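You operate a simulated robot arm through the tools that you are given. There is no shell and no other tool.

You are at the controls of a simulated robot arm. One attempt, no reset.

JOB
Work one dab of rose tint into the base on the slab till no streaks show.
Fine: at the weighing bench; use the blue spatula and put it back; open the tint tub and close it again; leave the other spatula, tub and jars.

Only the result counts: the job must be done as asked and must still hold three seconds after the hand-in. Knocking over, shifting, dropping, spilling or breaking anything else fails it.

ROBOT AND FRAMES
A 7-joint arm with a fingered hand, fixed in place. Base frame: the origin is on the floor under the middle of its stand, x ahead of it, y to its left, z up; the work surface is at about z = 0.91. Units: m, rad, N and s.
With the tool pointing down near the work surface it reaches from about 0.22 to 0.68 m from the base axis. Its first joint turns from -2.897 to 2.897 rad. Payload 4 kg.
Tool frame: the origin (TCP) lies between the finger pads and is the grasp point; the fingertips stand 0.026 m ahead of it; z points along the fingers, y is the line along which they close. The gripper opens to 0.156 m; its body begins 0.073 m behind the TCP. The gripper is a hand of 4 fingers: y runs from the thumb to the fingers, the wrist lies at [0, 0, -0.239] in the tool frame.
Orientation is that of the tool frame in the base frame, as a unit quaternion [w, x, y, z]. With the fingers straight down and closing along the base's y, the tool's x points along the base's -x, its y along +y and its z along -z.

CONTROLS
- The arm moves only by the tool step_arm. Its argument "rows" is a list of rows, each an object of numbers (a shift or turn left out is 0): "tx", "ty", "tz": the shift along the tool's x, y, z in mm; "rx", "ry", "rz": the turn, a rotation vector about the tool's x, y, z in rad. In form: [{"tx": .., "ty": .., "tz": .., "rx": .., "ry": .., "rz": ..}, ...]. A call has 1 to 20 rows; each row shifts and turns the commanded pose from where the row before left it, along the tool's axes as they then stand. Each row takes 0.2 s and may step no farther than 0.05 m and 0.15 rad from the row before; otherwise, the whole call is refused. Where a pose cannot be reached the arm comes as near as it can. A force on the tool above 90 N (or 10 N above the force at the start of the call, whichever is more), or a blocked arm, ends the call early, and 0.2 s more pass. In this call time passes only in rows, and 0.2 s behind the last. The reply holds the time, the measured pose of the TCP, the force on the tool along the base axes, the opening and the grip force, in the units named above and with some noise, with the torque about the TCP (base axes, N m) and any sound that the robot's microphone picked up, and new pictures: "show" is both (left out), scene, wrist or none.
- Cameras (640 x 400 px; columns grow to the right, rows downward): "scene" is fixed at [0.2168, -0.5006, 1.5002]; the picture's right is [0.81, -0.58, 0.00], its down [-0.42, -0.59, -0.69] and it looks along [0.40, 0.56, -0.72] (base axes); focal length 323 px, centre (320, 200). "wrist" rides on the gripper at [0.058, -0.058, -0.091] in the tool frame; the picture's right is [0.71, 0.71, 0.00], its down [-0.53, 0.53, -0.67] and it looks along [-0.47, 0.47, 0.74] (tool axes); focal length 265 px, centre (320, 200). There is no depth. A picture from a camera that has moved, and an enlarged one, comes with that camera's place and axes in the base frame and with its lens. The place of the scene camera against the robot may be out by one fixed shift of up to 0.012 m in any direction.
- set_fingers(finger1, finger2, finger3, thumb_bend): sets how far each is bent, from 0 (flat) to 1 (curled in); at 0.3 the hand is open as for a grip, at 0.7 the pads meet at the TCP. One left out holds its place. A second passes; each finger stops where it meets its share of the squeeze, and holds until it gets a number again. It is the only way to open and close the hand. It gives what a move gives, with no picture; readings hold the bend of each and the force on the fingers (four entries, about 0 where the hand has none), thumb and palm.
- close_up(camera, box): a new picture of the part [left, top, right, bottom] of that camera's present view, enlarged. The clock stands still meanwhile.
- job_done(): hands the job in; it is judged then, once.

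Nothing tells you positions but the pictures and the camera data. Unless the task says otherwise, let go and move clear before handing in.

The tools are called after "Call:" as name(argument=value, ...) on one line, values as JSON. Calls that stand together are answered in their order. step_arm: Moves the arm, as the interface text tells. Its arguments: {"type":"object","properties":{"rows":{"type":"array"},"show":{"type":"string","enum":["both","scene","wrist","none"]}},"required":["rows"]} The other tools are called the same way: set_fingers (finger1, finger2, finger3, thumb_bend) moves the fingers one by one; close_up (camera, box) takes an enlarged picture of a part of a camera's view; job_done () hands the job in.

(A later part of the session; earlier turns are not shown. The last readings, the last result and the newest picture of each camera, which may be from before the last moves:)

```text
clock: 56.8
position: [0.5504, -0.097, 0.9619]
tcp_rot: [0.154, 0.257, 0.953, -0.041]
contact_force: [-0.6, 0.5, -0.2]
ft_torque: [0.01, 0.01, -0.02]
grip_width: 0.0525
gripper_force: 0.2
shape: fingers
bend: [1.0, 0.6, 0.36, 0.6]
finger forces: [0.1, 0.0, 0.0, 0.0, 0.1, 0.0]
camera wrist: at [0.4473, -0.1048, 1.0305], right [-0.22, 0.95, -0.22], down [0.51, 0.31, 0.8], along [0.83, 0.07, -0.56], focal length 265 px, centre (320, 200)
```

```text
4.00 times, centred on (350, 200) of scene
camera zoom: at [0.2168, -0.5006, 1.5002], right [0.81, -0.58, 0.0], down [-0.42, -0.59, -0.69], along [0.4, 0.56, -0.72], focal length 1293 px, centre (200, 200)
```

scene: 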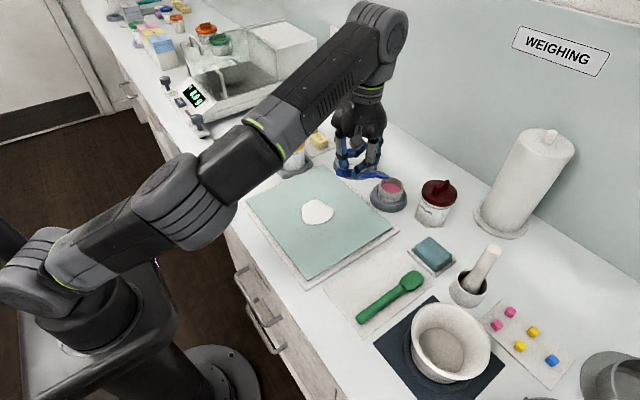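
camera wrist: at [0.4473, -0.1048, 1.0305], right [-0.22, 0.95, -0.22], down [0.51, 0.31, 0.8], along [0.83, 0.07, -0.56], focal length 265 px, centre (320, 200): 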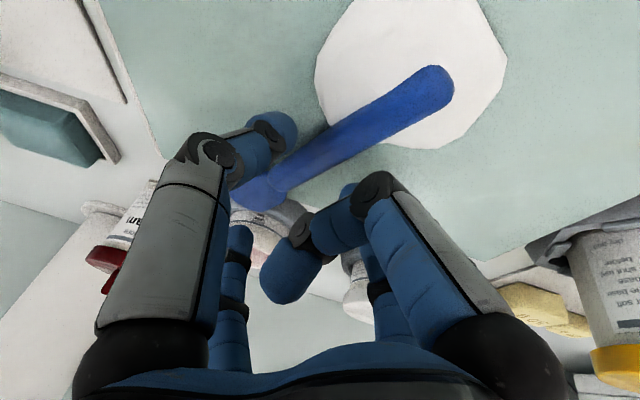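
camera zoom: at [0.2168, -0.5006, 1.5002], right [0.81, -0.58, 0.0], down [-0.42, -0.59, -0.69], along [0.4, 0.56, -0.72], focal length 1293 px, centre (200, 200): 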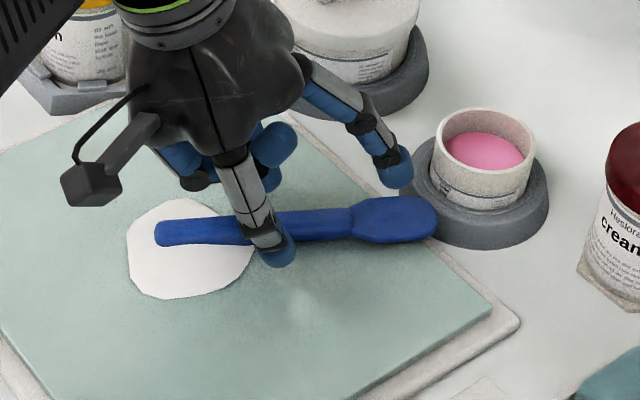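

The handle is centred under the hand. I tuck finger3 slightly away from the tub holder and repeat the stepwise narrow-and-lower approach.

Call:
set_fingers(finger3=0.39, finger2=0.63, thumb_bend=0.63)

Call:
step_arm(rows=[{"tz": 5}, {"tz": 5}], show="none")

Call:
set_fingers(finger2=0.65, thumb_bend=0.65)

Call:
step_arm(rows=[{"tz": 3}, {"tz": 2}], show="none")

Call:
close_up(camera="wrist", box=[200, 20, 440, 220])

Call:
close_up(camera="scene", box=[310, 160, 410, 240])

```text
clock: 57.8
position: [0.5498, -0.0965, 0.9621]
tcp_rot: [0.154, 0.257, 0.953, -0.041]
contact_force: [0.6, 0.2, 0.3]
ft_torque: [0.01, 0.03, 0.01]
grip_width: 0.0492
gripper_force: 0.0
shape: fingers
bend: [1.0, 0.63, 0.39, 0.63]
finger forces: [0.0, 0.0, 0.0, 0.1, 0.0, 0.0]
```

```text
clock: 58.4
position: [0.5526, -0.0982, 0.9526]
tcp_rot: [0.153, 0.257, 0.953, -0.041]
contact_force: [1.1, 0.2, 0.0]
ft_torque: [-0.01, -0.02, -0.02]
grip_width: 0.0491
gripper_force: 0.0
shape: fingers
bend: [1.0, 0.63, 0.39, 0.63]
finger forces: [0.0, 0.1, 0.1, 0.0, 0.1, 0.0]
```

```text
clock: 59.4
position: [0.553, -0.0971, 0.9532]
tcp_rot: [0.154, 0.257, 0.953, -0.042]
contact_force: [-0.2, 1.2, -0.3]
ft_torque: [0.0, 0.02, 0.04]
grip_width: 0.0469
gripper_force: 0.1
shape: fingers
bend: [1.0, 0.65, 0.39, 0.65]
finger forces: [0.0, 0.1, 0.0, 0.0, 0.1, 0.0]
```

```text
clock: 60.0
position: [0.5542, -0.0988, 0.9469]
tcp_rot: [0.154, 0.257, 0.953, -0.041]
contact_force: [-1.0, 0.9, 4.8]
ft_torque: [-0.04, 0.01, -0.01]
grip_width: 0.0469
gripper_force: 2.8
shape: fingers
bend: [1.0, 0.65, 0.39, 0.65]
finger forces: [0.0, 2.4, 0.0, 0.0, 3.1, 0.0]
```

```text
2.00 times, centred on (320, 120) of wrist
camera zoom: at [0.4518, -0.1072, 1.0167], right [-0.22, 0.95, -0.22], down [0.51, 0.31, 0.8], along [0.83, 0.07, -0.56], focal length 531 px, centre (320, 360)
```

zoom: 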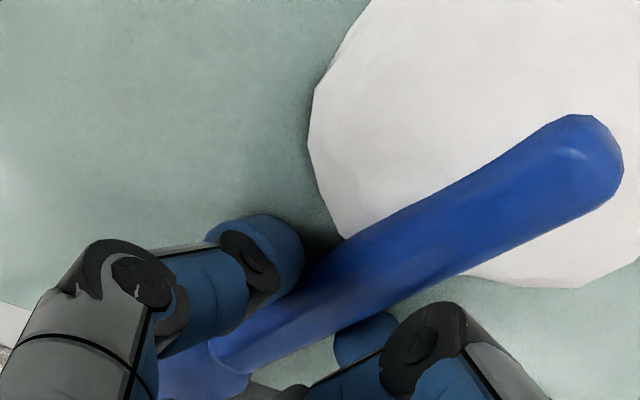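

```text
5.00 times, centred on (360, 200) of scene
camera zoom: at [0.2168, -0.5006, 1.5002], right [0.81, -0.58, 0.0], down [-0.42, -0.59, -0.69], along [0.4, 0.56, -0.72], focal length 1616 px, centre (120, 200)
```

zoom: 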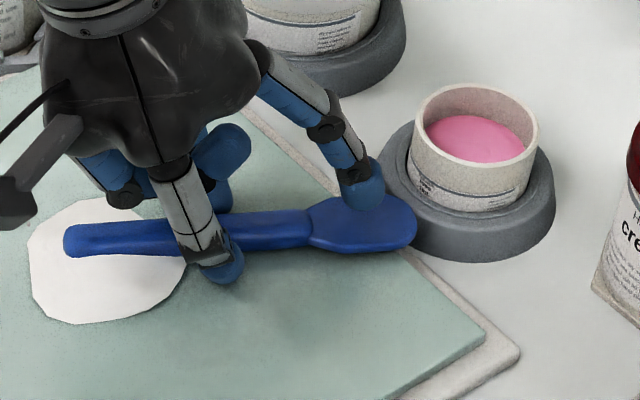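

Tips rest on the slab either side of the handle. I close evenly.

Call:
step_arm(rows=[{"tz": -1}], show="none")

Call:
set_fingers(finger2=0.7, thumb_bend=0.7)

Call:
set_fingers(finger2=0.73, thumb_bend=0.73)

Call:
close_up(camera="wrist", box=[200, 20, 440, 220])

Call:
close_up(camera="scene", box=[310, 160, 410, 240])

```text
clock: 60.4
position: [0.5543, -0.1002, 0.9487]
tcp_rot: [0.154, 0.257, 0.953, -0.042]
contact_force: [0.2, 0.0, 0.6]
ft_torque: [0.0, -0.01, -0.01]
grip_width: 0.0468
gripper_force: 0.3
shape: fingers
bend: [1.0, 0.65, 0.39, 0.65]
finger forces: [0.1, 0.4, 0.1, 0.0, 0.1, 0.0]
```

```text
clock: 61.4
position: [0.5548, -0.0998, 0.9494]
tcp_rot: [0.154, 0.257, 0.953, -0.042]
contact_force: [-0.4, -0.5, -0.5]
ft_torque: [0.0, -0.01, 0.01]
grip_width: 0.0453
gripper_force: 4.4
shape: fingers
bend: [1.0, 0.65, 0.39, 0.67]
finger forces: [0.0, 4.4, 0.0, 0.0, 4.4, 0.0]
```

```text
clock: 62.4
position: [0.5544, -0.0996, 0.9497]
tcp_rot: [0.154, 0.257, 0.953, -0.041]
contact_force: [-0.9, 0.0, 0.1]
ft_torque: [-0.03, 0.01, 0.0]
grip_width: 0.0445
gripper_force: 8.0
shape: fingers
bend: [1.0, 0.65, 0.39, 0.68]
finger forces: [0.0, 8.4, 0.0, 0.0, 8.2, 0.0]
```

```text
2.00 times, centred on (320, 120) of wrist
camera zoom: at [0.4513, -0.1075, 1.0174], right [-0.22, 0.95, -0.22], down [0.51, 0.31, 0.8], along [0.83, 0.07, -0.56], focal length 531 px, centre (320, 360)
```

zoom: 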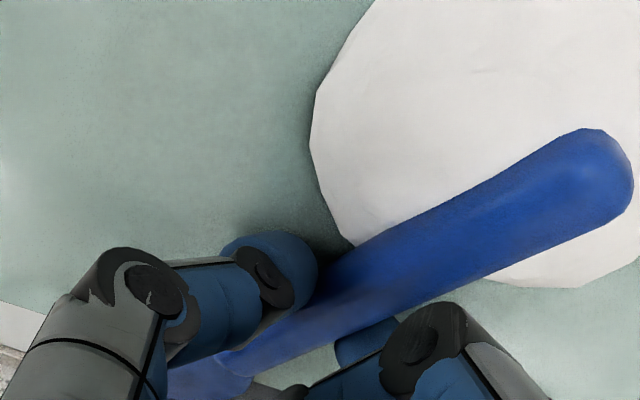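

```text
5.00 times, centred on (360, 200) of scene
camera zoom: at [0.2168, -0.5006, 1.5002], right [0.81, -0.58, 0.0], down [-0.42, -0.59, -0.69], along [0.4, 0.56, -0.72], focal length 1616 px, centre (120, 200)
```

zoom: 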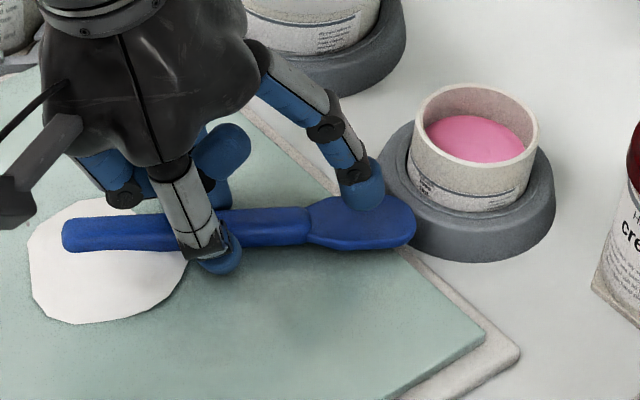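

Good even grip (8 N). I lift slowly and watch.

Call:
step_arm(rows=[{"tx": -1.6, "tz": -4.7}, {"tx": -3.2, "tz": -9.5}, {"tx": -6.3, "tz": -19}, {"tx": -6.3, "tz": -19}], show="both")

Call:
close_up(camera="scene", box=[290, 140, 410, 240])

```text
clock: 63.4
position: [0.5555, -0.0991, 1.0035]
tcp_rot: [0.153, 0.257, 0.953, -0.041]
contact_force: [-0.2, 1.1, -0.1]
ft_torque: [-0.01, 0.01, 0.0]
grip_width: 0.0443
gripper_force: 7.7
shape: fingers
bend: [1.0, 0.65, 0.39, 0.68]
finger forces: [0.0, 8.3, 0.1, 0.0, 8.3, 0.0]
camera wrist: at [0.452, -0.107, 1.073], right [-0.22, 0.95, -0.22], down [0.52, 0.31, 0.8], along [0.83, 0.07, -0.56], focal length 265 px, centre (320, 200)
```

scene: 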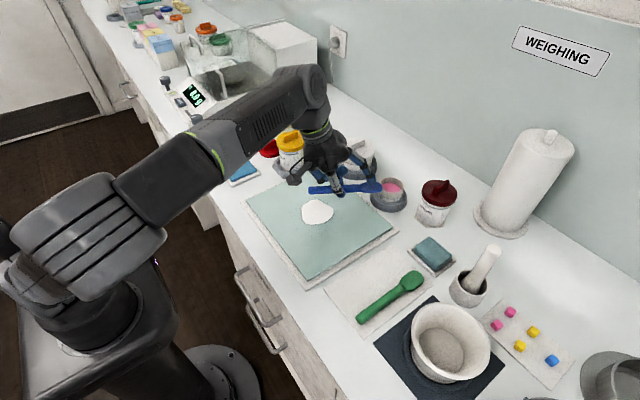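
wrist: 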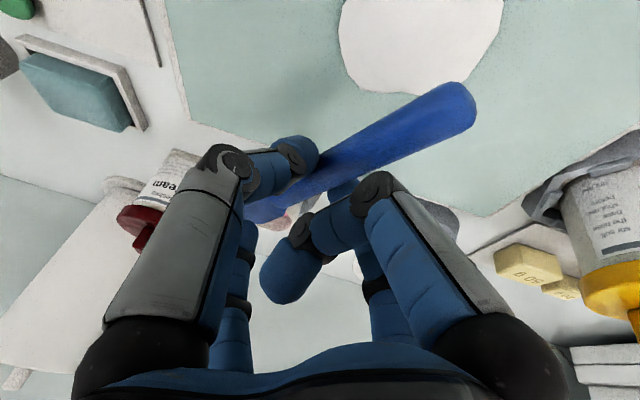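

```text
4.00 times, centred on (350, 190) of scene
camera zoom: at [0.2168, -0.5006, 1.5002], right [0.81, -0.58, 0.0], down [-0.42, -0.59, -0.69], along [0.4, 0.56, -0.72], focal length 1293 px, centre (200, 240)
```

zoom: 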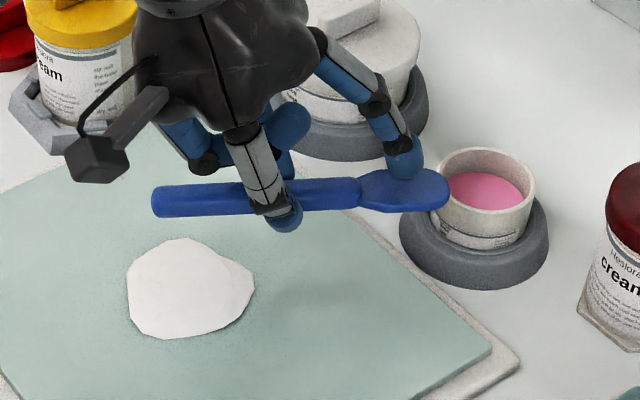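

The spatula came up level and the base looks undisturbed. I raise it, turn it parallel to x, and bring it over the slab's right-front part, clear of the base.

Call:
step_arm(rows=[{"tx": -7.9, "tz": -23.7}, {"tx": -7.9, "tz": -23.7}, {"rx": -0.0416, "rz": -0.125}, {"rx": -0.0416, "rz": -0.125}, {"rx": -0.0416, "rz": -0.125}, {"rx": -0.0416, "rz": -0.125}], show="both")

```text
clock: 64.8
position: [0.5553, -0.1003, 1.0538]
tcp_rot: [0.16, 0.0, 0.987, 0.001]
contact_force: [-0.2, -0.1, 0.2]
ft_torque: [0.02, 0.0, -0.01]
grip_width: 0.0439
gripper_force: 8.2
shape: fingers
bend: [1.0, 0.65, 0.39, 0.68]
finger forces: [0.0, 8.3, 0.0, 0.0, 8.3, 0.0]
camera wrist: at [0.4703, -0.1581, 1.1221], right [-0.67, 0.71, -0.22], down [0.29, 0.53, 0.8], along [0.68, 0.47, -0.56], focal length 265 px, centre (320, 200)
```

scene: 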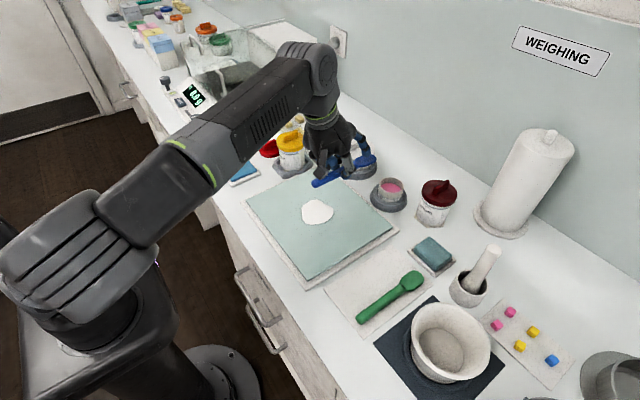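
wrist: 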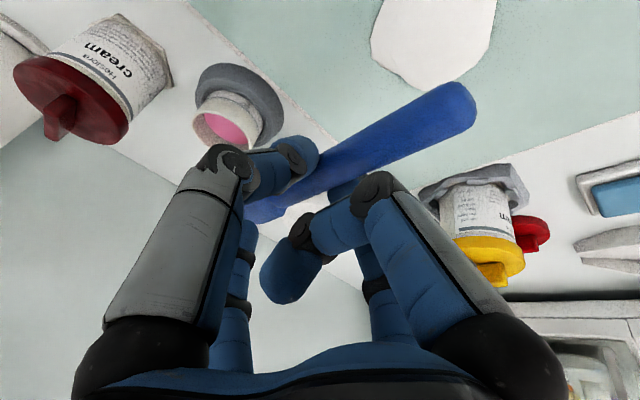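

Call:
step_arm(rows=[{"tx": 36.2, "ty": -16.9, "tz": -3.1}, {"tx": 36.2, "ty": -16.9, "tz": -3.1}, {"tx": 36.2, "ty": -16.9, "tz": -3.1}, {"tx": 36.2, "ty": -16.9, "tz": -3.1}], show="both")

Call:
close_up(camera="scene", box=[240, 180, 400, 300])

```text
clock: 65.8
position: [0.4147, -0.1682, 1.0204]
tcp_rot: [0.159, 0.001, 0.987, 0.0]
contact_force: [-0.1, 0.0, 0.1]
ft_torque: [0.0, 0.04, 0.0]
grip_width: 0.0442
gripper_force: 8.1
shape: fingers
bend: [1.0, 0.65, 0.39, 0.68]
finger forces: [0.1, 8.2, 0.0, 0.0, 8.2, 0.0]
camera wrist: at [0.3291, -0.2262, 1.0879], right [-0.67, 0.71, -0.22], down [0.29, 0.53, 0.8], along [0.68, 0.47, -0.56], focal length 265 px, centre (320, 200)
```

scene: 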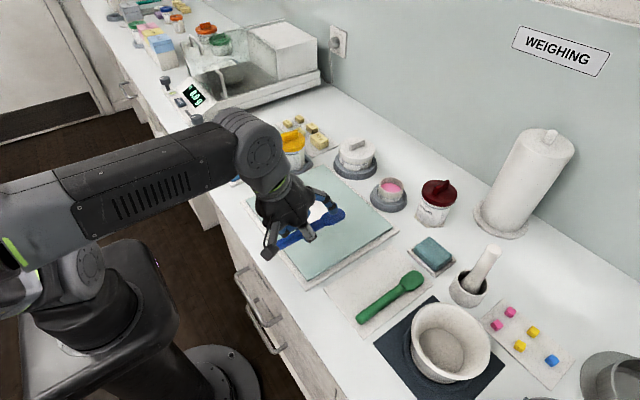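
wrist: 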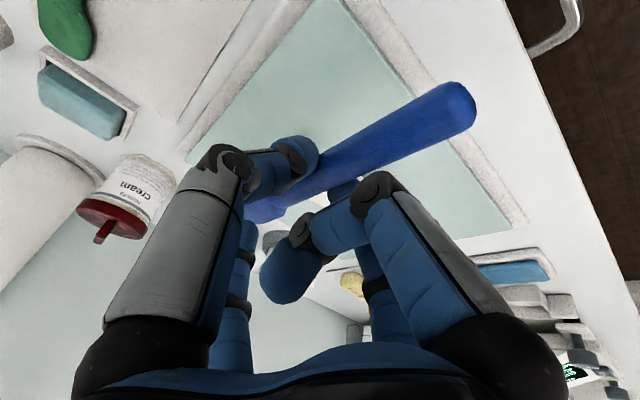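

```text
3.33 times, centred on (320, 240) of scene
camera zoom: at [0.2168, -0.5006, 1.5002], right [0.81, -0.58, 0.0], down [-0.42, -0.59, -0.69], along [0.4, 0.56, -0.72], focal length 1078 px, centre (320, 67)
```

zoom: 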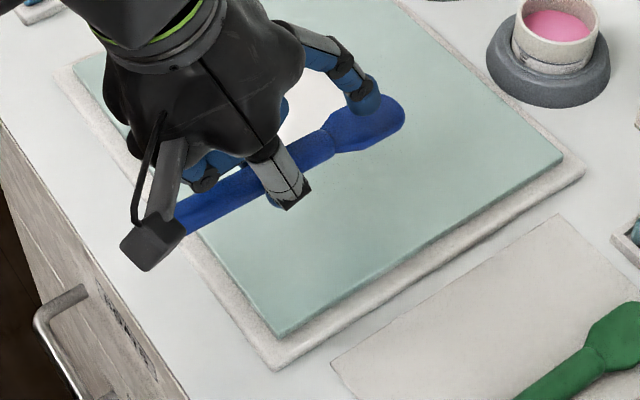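

The spatula is parallel to x over the slab, handle overhanging the front edge. I lower it onto the slab.

Call:
step_arm(rows=[{"tx": 9.5, "tz": 28.5}, {"tx": 9.5, "tz": 28.5}], show="none")

Call:
step_arm(rows=[{"tx": 1.6, "tz": 4.7}], show="none")

Call:
step_arm(rows=[{"tx": 0.6, "tz": 1.9}], show="none")

Call:
close_up(camera="scene", box=[260, 190, 380, 290])

Call:
close_up(camera="wrist", box=[200, 20, 500, 220])

```text
clock: 66.4
position: [0.4125, -0.1694, 0.9614]
tcp_rot: [0.159, 0.001, 0.987, 0.0]
contact_force: [-0.4, 0.2, -1.0]
ft_torque: [0.01, -0.03, 0.02]
grip_width: 0.0441
gripper_force: 8.4
shape: fingers
bend: [1.0, 0.65, 0.39, 0.68]
finger forces: [0.0, 8.2, 0.1, 0.0, 8.2, 0.1]
```

```text
clock: 66.8
position: [0.4138, -0.1676, 0.9564]
tcp_rot: [0.159, 0.0, 0.987, 0.0]
contact_force: [0.0, -0.2, -0.8]
ft_torque: [0.0, 0.01, -0.04]
grip_width: 0.0442
gripper_force: 8.3
shape: fingers
bend: [1.0, 0.65, 0.39, 0.68]
finger forces: [0.0, 8.2, 0.1, 0.0, 8.2, 0.0]
```

```text
clock: 67.2
position: [0.413, -0.1687, 0.9536]
tcp_rot: [0.159, 0.0, 0.987, 0.0]
contact_force: [0.2, -0.5, 0.6]
ft_torque: [0.02, -0.02, -0.01]
grip_width: 0.0441
gripper_force: 8.0
shape: fingers
bend: [1.0, 0.65, 0.39, 0.68]
finger forces: [0.1, 8.2, 0.0, 0.1, 8.1, 0.0]
```

```text
4.00 times, centred on (320, 240) of scene
camera zoom: at [0.2168, -0.5006, 1.5002], right [0.81, -0.58, 0.0], down [-0.42, -0.59, -0.69], along [0.4, 0.56, -0.72], focal length 1293 px, centre (320, 40)
```

zoom: 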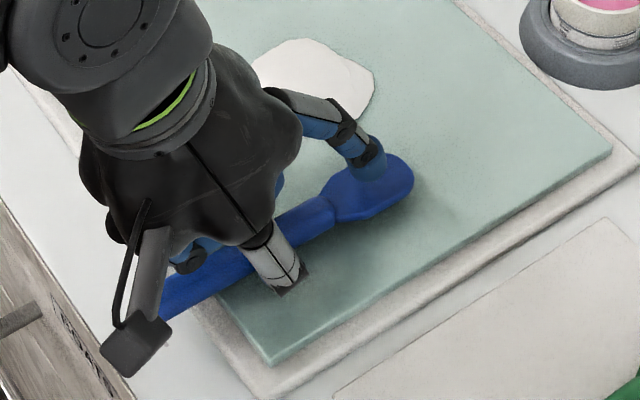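

```text
2.00 times, centred on (350, 120) of wrist
camera zoom: at [0.3284, -0.2258, 1.0221], right [-0.67, 0.71, -0.22], down [0.29, 0.53, 0.8], along [0.68, 0.47, -0.56], focal length 531 px, centre (260, 360)
```

zoom: 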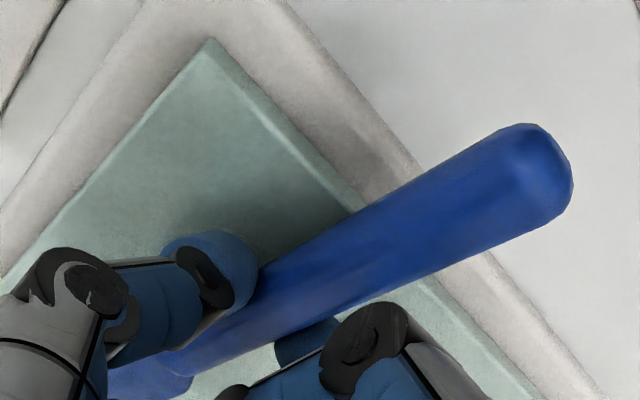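

Call:
step_arm(rows=[{"tx": 0.5, "tz": 1.4}], show="none")

Call:
step_arm(rows=[{"tx": 0.5, "tz": 1.4}], show="none")

Call:
step_arm(rows=[{"tx": 0.3, "tz": 1.0}], show="none")

Call:
close_up(camera="scene", box=[260, 190, 380, 290])

```text
clock: 67.6
position: [0.4132, -0.1684, 0.9517]
tcp_rot: [0.159, 0.0, 0.987, -0.001]
contact_force: [0.3, 1.2, 0.1]
ft_torque: [0.0, 0.01, 0.02]
grip_width: 0.0439
gripper_force: 8.6
shape: fingers
bend: [1.0, 0.65, 0.39, 0.68]
finger forces: [0.0, 8.2, 0.1, 0.1, 8.1, 0.1]
```

```text
clock: 68.0
position: [0.4132, -0.1681, 0.9507]
tcp_rot: [0.159, 0.0, 0.987, 0.001]
contact_force: [-0.2, -0.5, -0.6]
ft_torque: [-0.02, 0.02, 0.0]
grip_width: 0.044
gripper_force: 8.4
shape: fingers
bend: [1.0, 0.65, 0.39, 0.68]
finger forces: [0.0, 8.3, 0.0, 0.0, 8.1, 0.1]
```

```text
clock: 68.4
position: [0.4124, -0.1677, 0.95]
tcp_rot: [0.159, 0.0, 0.987, 0.001]
contact_force: [-0.2, -0.7, -0.9]
ft_torque: [-0.01, -0.02, -0.01]
grip_width: 0.0439
gripper_force: 8.6
shape: fingers
bend: [1.0, 0.65, 0.39, 0.68]
finger forces: [0.0, 8.2, 0.1, 0.1, 8.2, 0.1]
```

```text
4.00 times, centred on (320, 240) of scene
camera zoom: at [0.2168, -0.5006, 1.5002], right [0.81, -0.58, 0.0], down [-0.42, -0.59, -0.69], along [0.4, 0.56, -0.72], focal length 1293 px, centre (320, 40)
```

zoom: 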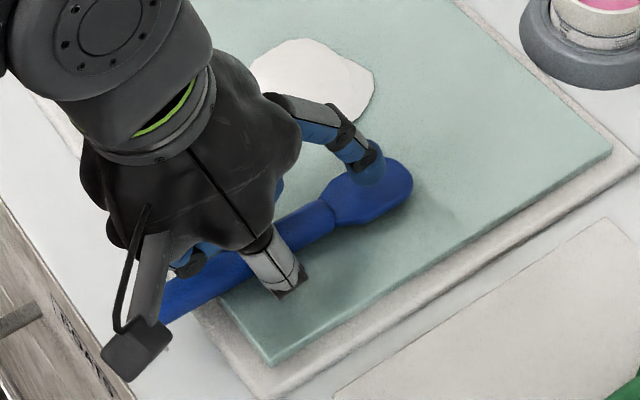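

Call:
step_arm(rows=[{"tx": 0.5, "tz": 1.4}], show="none")

Call:
step_arm(rows=[{"tx": 0.5, "tz": 1.4}], show="none")

Call:
step_arm(rows=[{"tx": 0.3, "tz": 1.0}], show="none")

Call:
close_up(camera="scene", box=[260, 190, 380, 290])

```text
clock: 68.8
position: [0.4134, -0.1672, 0.9493]
tcp_rot: [0.16, 0.0, 0.987, 0.0]
contact_force: [-0.5, -0.1, 3.0]
ft_torque: [0.11, 0.01, -0.02]
grip_width: 0.0443
gripper_force: 10.8
shape: fingers
bend: [1.0, 0.64, 0.39, 0.68]
finger forces: [0.0, 11.6, 0.0, 0.0, 8.8, 0.0]
```

```text
clock: 69.2
position: [0.4136, -0.1675, 0.9472]
tcp_rot: [0.161, 0.0, 0.987, 0.0]
contact_force: [-2.9, 1.5, 15.9]
ft_torque: [0.14, -0.01, 0.06]
grip_width: 0.0444
gripper_force: 17.1
shape: fingers
bend: [1.0, 0.64, 0.39, 0.68]
finger forces: [0.1, 20.4, 0.0, 0.1, 14.2, 0.0]
```

```text
clock: 69.6
position: [0.4134, -0.1668, 0.9469]
tcp_rot: [0.161, 0.0, 0.987, -0.001]
contact_force: [-5.4, 0.0, 26.0]
ft_torque: [0.03, -0.02, 0.02]
grip_width: 0.0441
gripper_force: 24.2
shape: fingers
bend: [1.0, 0.63, 0.39, 0.69]
finger forces: [0.0, 25.4, 0.0, 0.0, 23.1, 0.0]
```

```text
4.00 times, centred on (320, 240) of scene
camera zoom: at [0.2168, -0.5006, 1.5002], right [0.81, -0.58, 0.0], down [-0.42, -0.59, -0.69], along [0.4, 0.56, -0.72], focal length 1293 px, centre (320, 40)
```

zoom: 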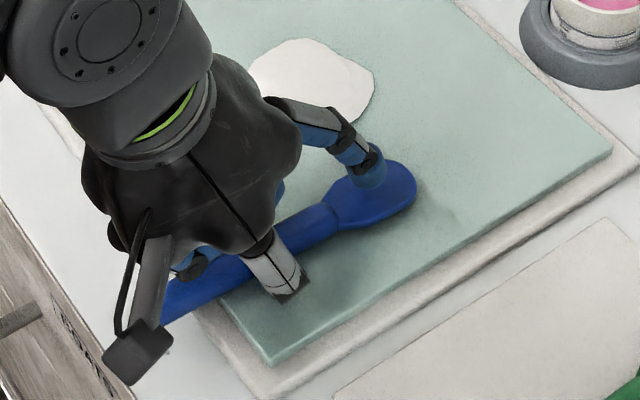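

Contact came at z ≈ 0.949 and I pressed a little too far, so I back off 3 mm at once before releasing.

Call:
step_arm(rows=[{"tx": -0.9, "tz": -2.7}], show="none")

Call:
close_up(camera="scene", box=[260, 190, 380, 290])

```text
clock: 70.0
position: [0.4132, -0.1668, 0.9466]
tcp_rot: [0.157, 0.001, 0.988, 0.001]
contact_force: [0.2, 0.7, 1.8]
ft_torque: [-0.01, -0.01, 0.0]
grip_width: 0.0442
gripper_force: 9.6
shape: fingers
bend: [1.0, 0.64, 0.39, 0.69]
finger forces: [0.1, 9.8, 0.0, 0.1, 8.6, 0.1]
```

```text
4.00 times, centred on (320, 240) of scene
camera zoom: at [0.2168, -0.5006, 1.5002], right [0.81, -0.58, 0.0], down [-0.42, -0.59, -0.69], along [0.4, 0.56, -0.72], focal length 1293 px, centre (320, 40)
```

zoom: 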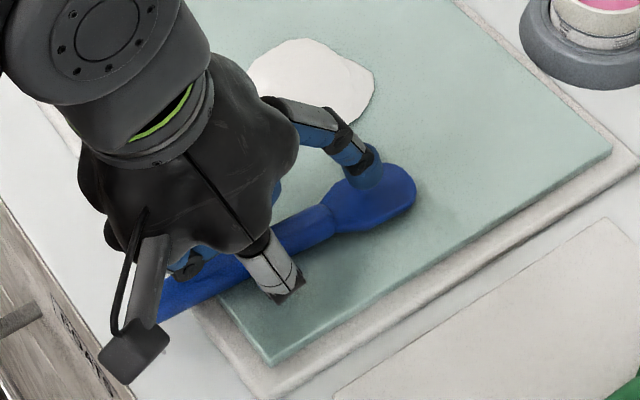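

Call:
set_fingers(finger2=0.63, thumb_bend=0.65)

Call:
step_arm(rows=[{"tx": -1.3, "tz": -3.8}], show="none")

Call:
set_fingers(finger2=0.6, thumb_bend=0.61)

Call:
close_up(camera="scene", box=[260, 190, 380, 290])

Call:
close_up(camera="wrist", box=[200, 20, 500, 220])

```text
clock: 71.0
position: [0.4135, -0.1658, 0.9484]
tcp_rot: [0.16, 0.0, 0.987, 0.001]
contact_force: [-0.4, -0.6, 4.0]
ft_torque: [0.04, -0.01, 0.01]
grip_width: 0.0458
gripper_force: 1.9
shape: fingers
bend: [1.0, 0.64, 0.39, 0.65]
finger forces: [0.0, 3.0, 0.0, 0.1, 1.2, 0.0]
```

```text
clock: 71.4
position: [0.4145, -0.1671, 0.9514]
tcp_rot: [0.159, 0.0, 0.987, 0.0]
contact_force: [0.1, -0.8, -0.6]
ft_torque: [-0.01, 0.02, 0.01]
grip_width: 0.0466
gripper_force: 0.1
shape: fingers
bend: [1.0, 0.63, 0.39, 0.65]
finger forces: [0.0, 0.1, 0.0, 0.0, 0.0, 0.0]
```

```text
clock: 72.4
position: [0.4146, -0.1664, 0.9525]
tcp_rot: [0.159, 0.0, 0.987, 0.001]
contact_force: [0.4, -0.3, 0.2]
ft_torque: [0.01, 0.0, 0.0]
grip_width: 0.0512
gripper_force: 0.1
shape: fingers
bend: [1.0, 0.6, 0.39, 0.61]
finger forces: [0.0, 0.0, 0.0, 0.0, 0.0, 0.1]
```

```text
4.00 times, centred on (320, 240) of scene
camera zoom: at [0.2168, -0.5006, 1.5002], right [0.81, -0.58, 0.0], down [-0.42, -0.59, -0.69], along [0.4, 0.56, -0.72], focal length 1293 px, centre (320, 40)
```

zoom: 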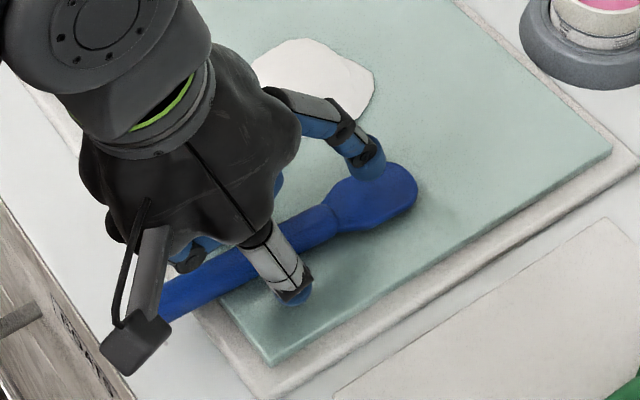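

```text
2.00 times, centred on (350, 120) of wrist
camera zoom: at [0.3289, -0.2243, 1.0205], right [-0.67, 0.71, -0.22], down [0.29, 0.53, 0.8], along [0.68, 0.47, -0.56], focal length 531 px, centre (260, 360)
```

zoom: 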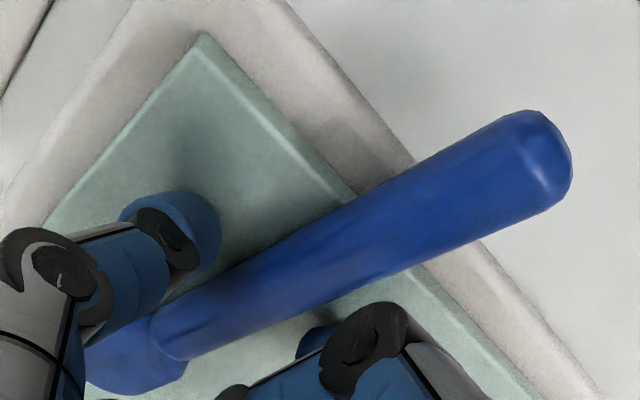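

Released; the spatula rests on the slab with its handle end overhanging the front edge. I rise and view it to plan the better grip at the overhanging end.

Call:
step_arm(rows=[{"tx": -3.2, "tz": -9.5}, {"tx": -9.5, "tz": -28.5}, {"tx": -6.3, "tz": -19}, {"tx": 28.5, "tz": -9.5}], show="both")

Call:
close_up(camera="wrist", box=[180, 0, 480, 200])

Call:
close_up(camera="scene", box=[250, 190, 370, 290])

```text
clock: 73.4
position: [0.3838, -0.1673, 1.0125]
tcp_rot: [0.159, 0.0, 0.987, 0.0]
contact_force: [-0.5, 0.5, 0.0]
ft_torque: [-0.02, -0.04, -0.02]
grip_width: 0.0511
gripper_force: 0.2
shape: fingers
bend: [1.0, 0.6, 0.39, 0.61]
finger forces: [0.0, 0.1, 0.0, 0.1, 0.1, 0.0]
camera wrist: at [0.2987, -0.2251, 1.081], right [-0.67, 0.71, -0.22], down [0.29, 0.53, 0.8], along [0.68, 0.47, -0.56], focal length 265 px, centre (320, 200)
```

scene: 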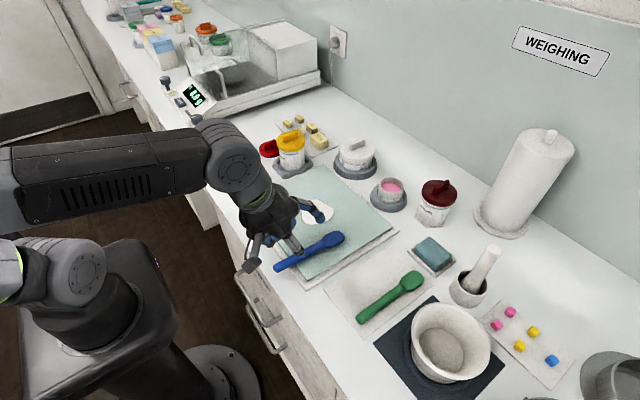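
wrist: 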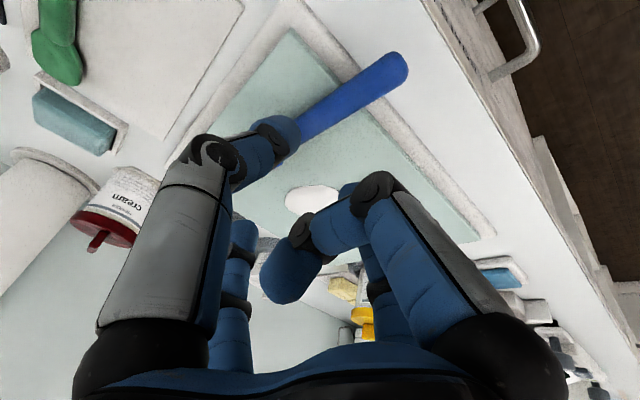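

```text
2.00 times, centred on (330, 100) of wrist
camera zoom: at [0.2987, -0.2251, 1.081], right [-0.67, 0.71, -0.22], down [0.29, 0.53, 0.8], along [0.68, 0.47, -0.56], focal length 531 px, centre (300, 400)
```

zoom: 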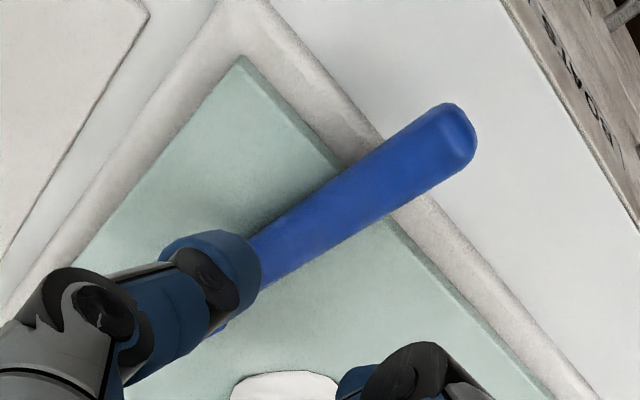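

```text
4.00 times, centred on (310, 240) of scene
camera zoom: at [0.2168, -0.5006, 1.5002], right [0.81, -0.58, 0.0], down [-0.42, -0.59, -0.69], along [0.4, 0.56, -0.72], focal length 1293 px, centre (360, 40)
```

zoom: 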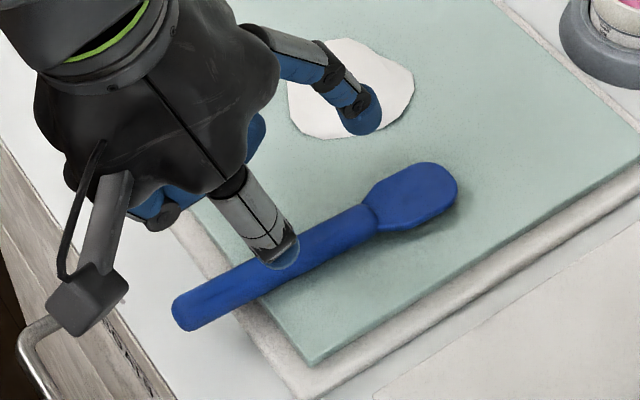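

The handle end is at about (0.346, -0.161), overhanging the tray edge by roughly 33 mm. I pitch the hand further forward (to about 0.6 rad) above it and check that this pose is reachable.

Call:
step_arm(rows=[{"ry": -0.093}, {"ry": -0.093}, {"ry": -0.094}], show="both")

Call:
close_up(camera="wrist", box=[180, 0, 480, 200])

```text
clock: 74.2
position: [0.3838, -0.1682, 1.0128]
tcp_rot: [0.297, -0.001, 0.955, 0.001]
contact_force: [0.5, 0.1, 0.1]
ft_torque: [0.04, 0.01, -0.03]
grip_width: 0.0512
gripper_force: 0.0
shape: fingers
bend: [1.0, 0.6, 0.39, 0.61]
finger forces: [0.0, 0.0, 0.1, 0.1, 0.1, 0.0]
camera wrist: at [0.2829, -0.2252, 1.0555], right [-0.58, 0.71, -0.4], down [0.06, 0.53, 0.85], along [0.81, 0.47, -0.35], focal length 265 px, centre (320, 200)
```

scene: 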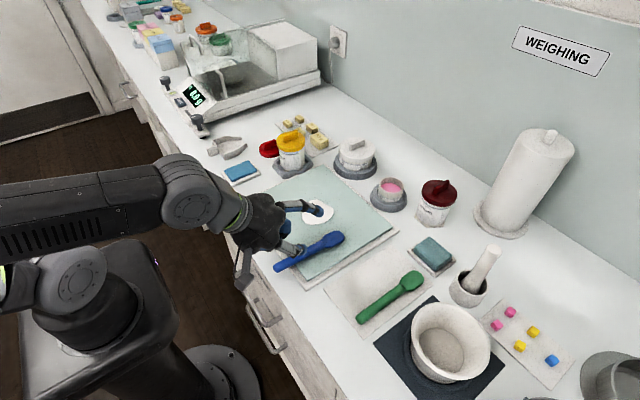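
wrist: 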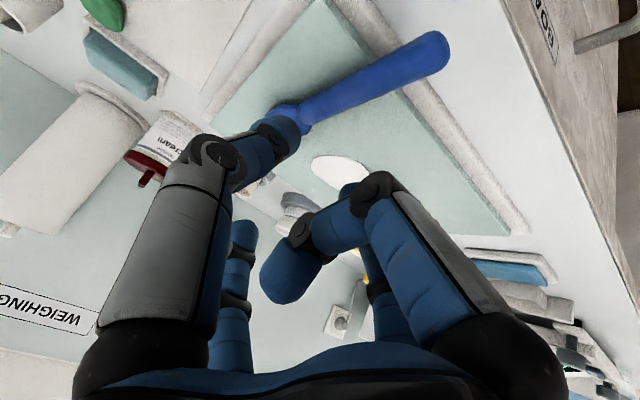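

```text
2.00 times, centred on (330, 100) of wrist
camera zoom: at [0.2829, -0.2252, 1.0555], right [-0.58, 0.71, -0.4], down [0.06, 0.53, 0.85], along [0.81, 0.47, -0.35], focal length 531 px, centre (300, 400)
```

zoom: 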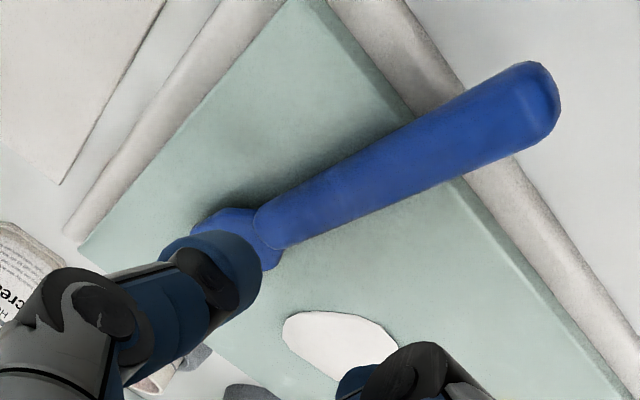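

This pose is reachable. The handle axis runs through (0.350, -0.161) to (0.463, -0.167). I align yaw and back off to a pre-grip point behind the handle end along the hand's axis.

Call:
step_arm(rows=[{"rx": 0.029, "rz": 0.042}, {"tx": 33, "ty": 3, "tz": -2.4}, {"tx": 33, "ty": 3, "tz": -2.4}], show="wrist")

Call:
close_up(camera="wrist", box=[180, 0, 480, 200])

Call:
close_up(camera="scene", box=[220, 200, 340, 300])

```text
clock: 75.0
position: [0.3272, -0.1592, 0.9798]
tcp_rot: [0.296, 0.025, 0.955, -0.007]
contact_force: [0.0, -0.3, -0.5]
ft_torque: [0.01, -0.03, 0.01]
grip_width: 0.0513
gripper_force: 0.1
shape: fingers
bend: [1.0, 0.6, 0.39, 0.61]
finger forces: [0.0, 0.0, 0.0, 0.0, 0.0, 0.0]
camera wrist: at [0.223, -0.2115, 1.0224], right [-0.55, 0.74, -0.4], down [0.08, 0.52, 0.85], along [0.83, 0.43, -0.35], focal length 265 px, centre (320, 200)
```

wrist: 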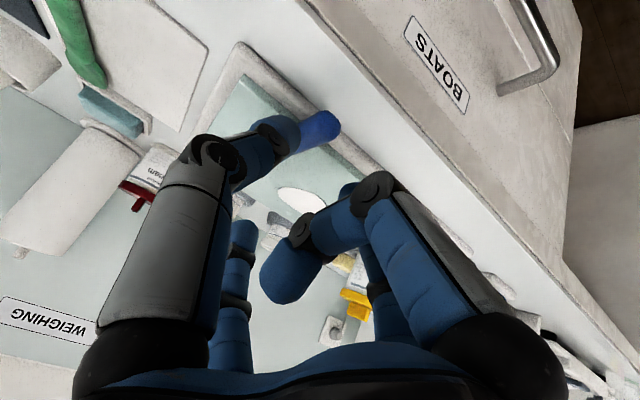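

```text
2.00 times, centred on (330, 100) of wrist
camera zoom: at [0.223, -0.2115, 1.0224], right [-0.55, 0.74, -0.4], down [0.08, 0.52, 0.85], along [0.83, 0.43, -0.35], focal length 531 px, centre (300, 400)
```

zoom: 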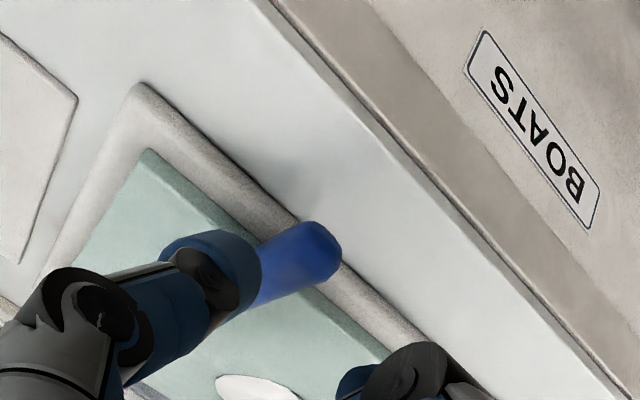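

```text
4.00 times, centred on (280, 250) of scene
camera zoom: at [0.2168, -0.5006, 1.5002], right [0.81, -0.58, 0.0], down [-0.42, -0.59, -0.69], along [0.4, 0.56, -0.72], focal length 1293 px, centre (480, 0)
```

zoom: 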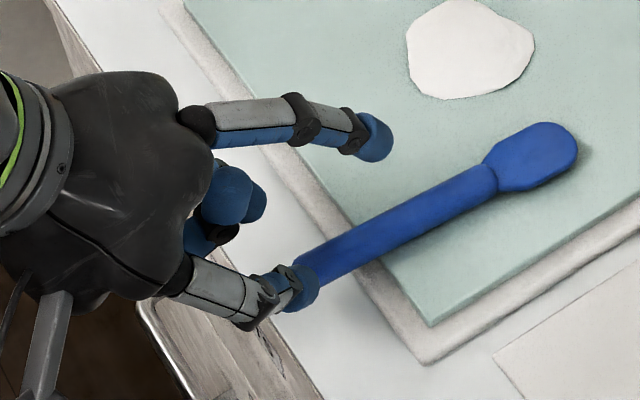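

Alignment is good. I advance along the hand axis so the thumb and finger2 come to either side of the overhanging handle end.

Call:
step_arm(rows=[{"ty": -1, "tz": 15}, {"tz": 13}], show="none")

Call:
set_fingers(finger2=0.63, thumb_bend=0.63)

Call:
close_up(camera="wrist", box=[180, 20, 480, 220])

Call:
close_up(camera="scene", box=[220, 200, 340, 300])

```text
clock: 75.6
position: [0.3413, -0.1604, 0.956]
tcp_rot: [0.295, 0.025, 0.955, -0.008]
contact_force: [0.3, -0.6, 0.0]
ft_torque: [0.01, -0.02, 0.0]
grip_width: 0.0512
gripper_force: 0.1
shape: fingers
bend: [1.0, 0.6, 0.39, 0.61]
finger forces: [0.0, 0.1, 0.0, 0.1, 0.0, 0.1]
```

```text
clock: 76.6
position: [0.3422, -0.161, 0.9574]
tcp_rot: [0.296, 0.024, 0.955, -0.007]
contact_force: [-0.2, -0.2, -0.5]
ft_torque: [0.02, 0.0, 0.01]
grip_width: 0.0493
gripper_force: 0.2
shape: fingers
bend: [1.0, 0.63, 0.39, 0.63]
finger forces: [0.0, 0.0, 0.1, 0.0, 0.0, 0.1]
```

```text
2.00 times, centred on (330, 120) of wrist
camera zoom: at [0.2385, -0.213, 0.9992], right [-0.55, 0.74, -0.4], down [0.08, 0.52, 0.85], along [0.83, 0.43, -0.35], focal length 531 px, centre (300, 360)
```

zoom: 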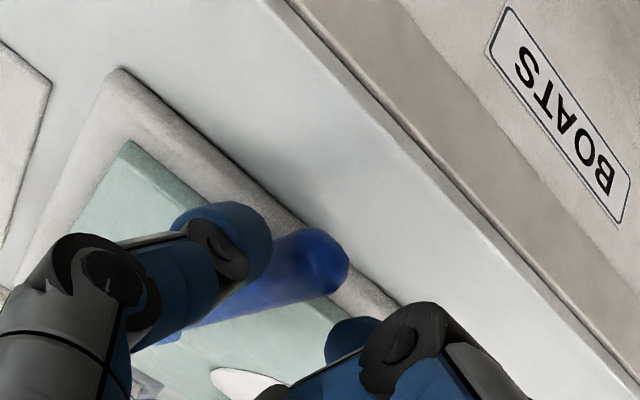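

```text
4.00 times, centred on (280, 250) of scene
camera zoom: at [0.2168, -0.5006, 1.5002], right [0.81, -0.58, 0.0], down [-0.42, -0.59, -0.69], along [0.4, 0.56, -0.72], focal length 1293 px, centre (480, 0)
```

zoom: 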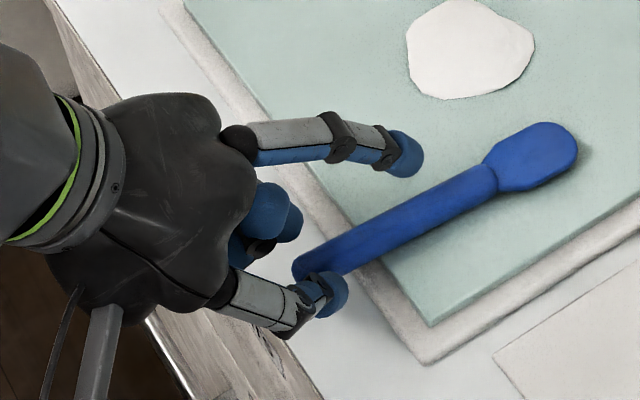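

Centred. I continue: advance, narrow, advance.

Call:
step_arm(rows=[{"tz": 5}, {"tz": 5}], show="none")

Call:
set_fingers(finger2=0.65, thumb_bend=0.65)

Call:
step_arm(rows=[{"tz": 4}, {"tz": 3}], show="none")

Call:
close_up(camera="wrist", box=[180, 20, 480, 220])

Call:
close_up(camera="scene", box=[240, 220, 340, 300])

```text
clock: 77.2
position: [0.347, -0.1611, 0.9488]
tcp_rot: [0.295, 0.024, 0.955, -0.007]
contact_force: [0.9, 0.1, -0.6]
ft_torque: [0.03, 0.03, 0.0]
grip_width: 0.0492
gripper_force: 0.0
shape: fingers
bend: [1.0, 0.63, 0.39, 0.63]
finger forces: [0.0, 0.1, 0.0, 0.1, 0.0, 0.0]
```

```text
clock: 78.2
position: [0.3478, -0.1603, 0.9473]
tcp_rot: [0.296, 0.025, 0.955, -0.007]
contact_force: [-0.1, -0.1, 0.6]
ft_torque: [-0.01, 0.01, 0.03]
grip_width: 0.0469
gripper_force: 0.1
shape: fingers
bend: [1.0, 0.65, 0.39, 0.65]
finger forces: [0.0, 0.0, 0.0, 0.0, 0.0, 0.0]
```

```text
clock: 78.8
position: [0.352, -0.1601, 0.9429]
tcp_rot: [0.296, 0.025, 0.955, -0.007]
contact_force: [-0.2, 0.0, 0.3]
ft_torque: [-0.01, 0.02, 0.02]
grip_width: 0.047
gripper_force: 0.0
shape: fingers
bend: [1.0, 0.65, 0.39, 0.65]
finger forces: [0.0, 0.1, 0.0, 0.1, 0.1, 0.0]
```

```text
2.00 times, centred on (330, 120) of wrist
camera zoom: at [0.2484, -0.213, 0.9845], right [-0.55, 0.74, -0.4], down [0.08, 0.52, 0.85], along [0.83, 0.43, -0.35], focal length 531 px, centre (300, 360)
```

zoom: 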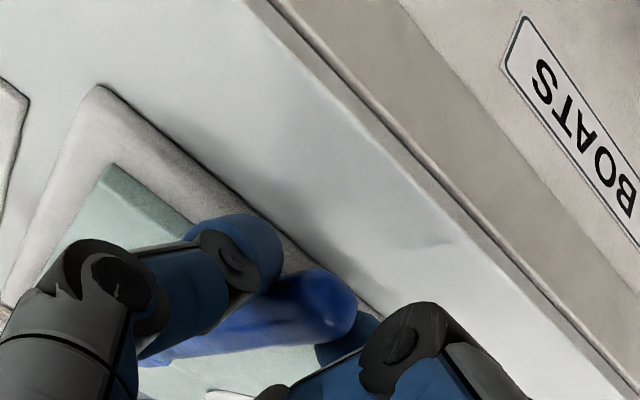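

```text
5.00 times, centred on (290, 260) of scene
camera zoom: at [0.2168, -0.5006, 1.5002], right [0.81, -0.58, 0.0], down [-0.42, -0.59, -0.69], along [0.4, 0.56, -0.72], focal length 1616 px, centre (470, -100)
```

zoom: 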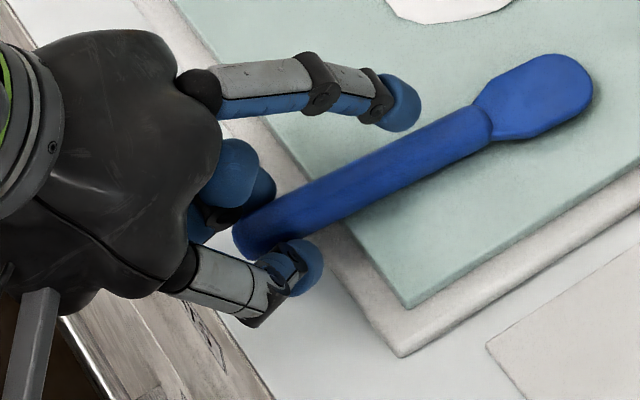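

Call:
step_arm(rows=[{"tz": 2.5}], show="none")

Call:
set_fingers(finger2=0.7, thumb_bend=0.7)

Call:
close_up(camera="wrist", box=[180, 20, 480, 220])

Call:
close_up(camera="scene", box=[240, 220, 340, 300])

```text
clock: 79.2
position: [0.3531, -0.1603, 0.94]
tcp_rot: [0.295, 0.025, 0.955, -0.008]
contact_force: [0.8, 0.4, -0.6]
ft_torque: [-0.01, -0.01, -0.01]
grip_width: 0.0469
gripper_force: 0.1
shape: fingers
bend: [1.0, 0.65, 0.39, 0.65]
finger forces: [0.0, 0.0, 0.1, 0.0, 0.1, 0.1]
```

```text
clock: 80.2
position: [0.3539, -0.1606, 0.939]
tcp_rot: [0.296, 0.026, 0.955, -0.008]
contact_force: [-0.7, -0.3, -0.3]
ft_torque: [0.01, -0.03, 0.01]
grip_width: 0.0452
gripper_force: 4.7
shape: fingers
bend: [1.0, 0.65, 0.39, 0.67]
finger forces: [0.0, 4.5, 0.0, 0.0, 4.6, 0.1]
```

```text
2.00 times, centred on (330, 120) of wrist
camera zoom: at [0.25, -0.2131, 0.9825], right [-0.55, 0.74, -0.4], down [0.08, 0.52, 0.85], along [0.83, 0.43, -0.35], focal length 531 px, centre (300, 360)
```

zoom: 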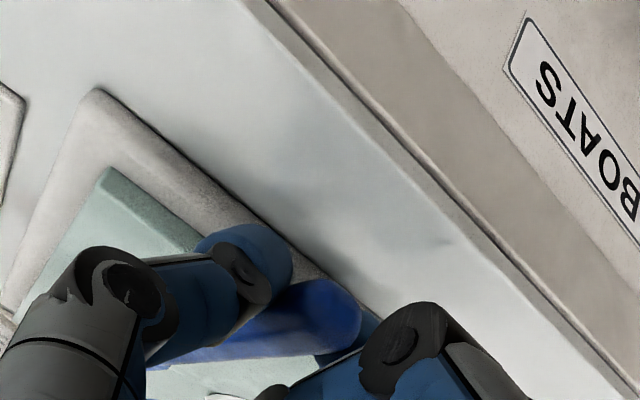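

```text
5.00 times, centred on (290, 260) of scene
camera zoom: at [0.2168, -0.5006, 1.5002], right [0.81, -0.58, 0.0], down [-0.42, -0.59, -0.69], along [0.4, 0.56, -0.72], focal length 1616 px, centre (470, -100)
```

zoom: 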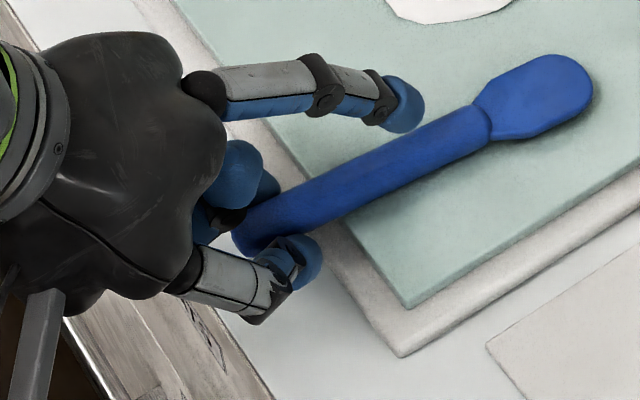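

Gripped without disturbing it. I tighten a little and lift gently.

Call:
set_fingers(finger2=0.74, thumb_bend=0.74)

Call:
step_arm(rows=[{"tx": -2.8, "tz": -4.1}, {"tx": -5.7, "tz": -8.2}, {"tx": -11.3, "tz": -16.5}], show="wrist")

Call:
close_up(camera="scene", box=[240, 190, 360, 290])

```text
clock: 81.2
position: [0.3547, -0.1604, 0.9397]
tcp_rot: [0.295, 0.025, 0.955, -0.008]
contact_force: [-0.4, -0.2, 0.4]
ft_torque: [0.01, 0.02, -0.01]
grip_width: 0.0436
gripper_force: 9.0
shape: fingers
bend: [1.0, 0.64, 0.39, 0.68]
finger forces: [0.1, 9.5, 0.1, 0.1, 9.5, 0.0]
```

```text
clock: 82.0
position: [0.3531, -0.1591, 0.9755]
tcp_rot: [0.295, 0.026, 0.955, -0.009]
contact_force: [0.4, 0.1, -1.0]
ft_torque: [0.01, 0.04, -0.01]
grip_width: 0.0437
gripper_force: 10.3
shape: fingers
bend: [1.0, 0.64, 0.39, 0.68]
finger forces: [0.0, 9.6, 0.0, 0.0, 9.5, 0.0]
camera wrist: at [0.2491, -0.2129, 1.0171], right [-0.55, 0.74, -0.4], down [0.08, 0.52, 0.85], along [0.83, 0.43, -0.35], focal length 265 px, centre (320, 200)
```

wrist: 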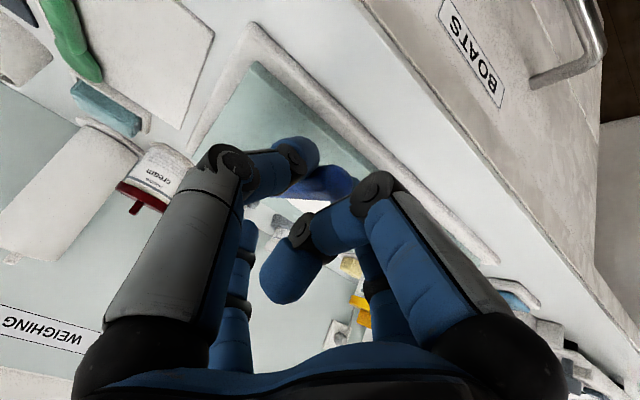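

```text
4.00 times, centred on (300, 240) of scene
camera zoom: at [0.2168, -0.5006, 1.5002], right [0.81, -0.58, 0.0], down [-0.42, -0.59, -0.69], along [0.4, 0.56, -0.72], focal length 1293 px, centre (400, 40)
```

zoom: 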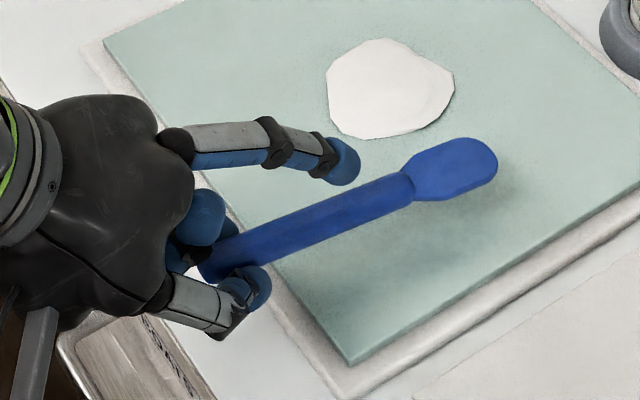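

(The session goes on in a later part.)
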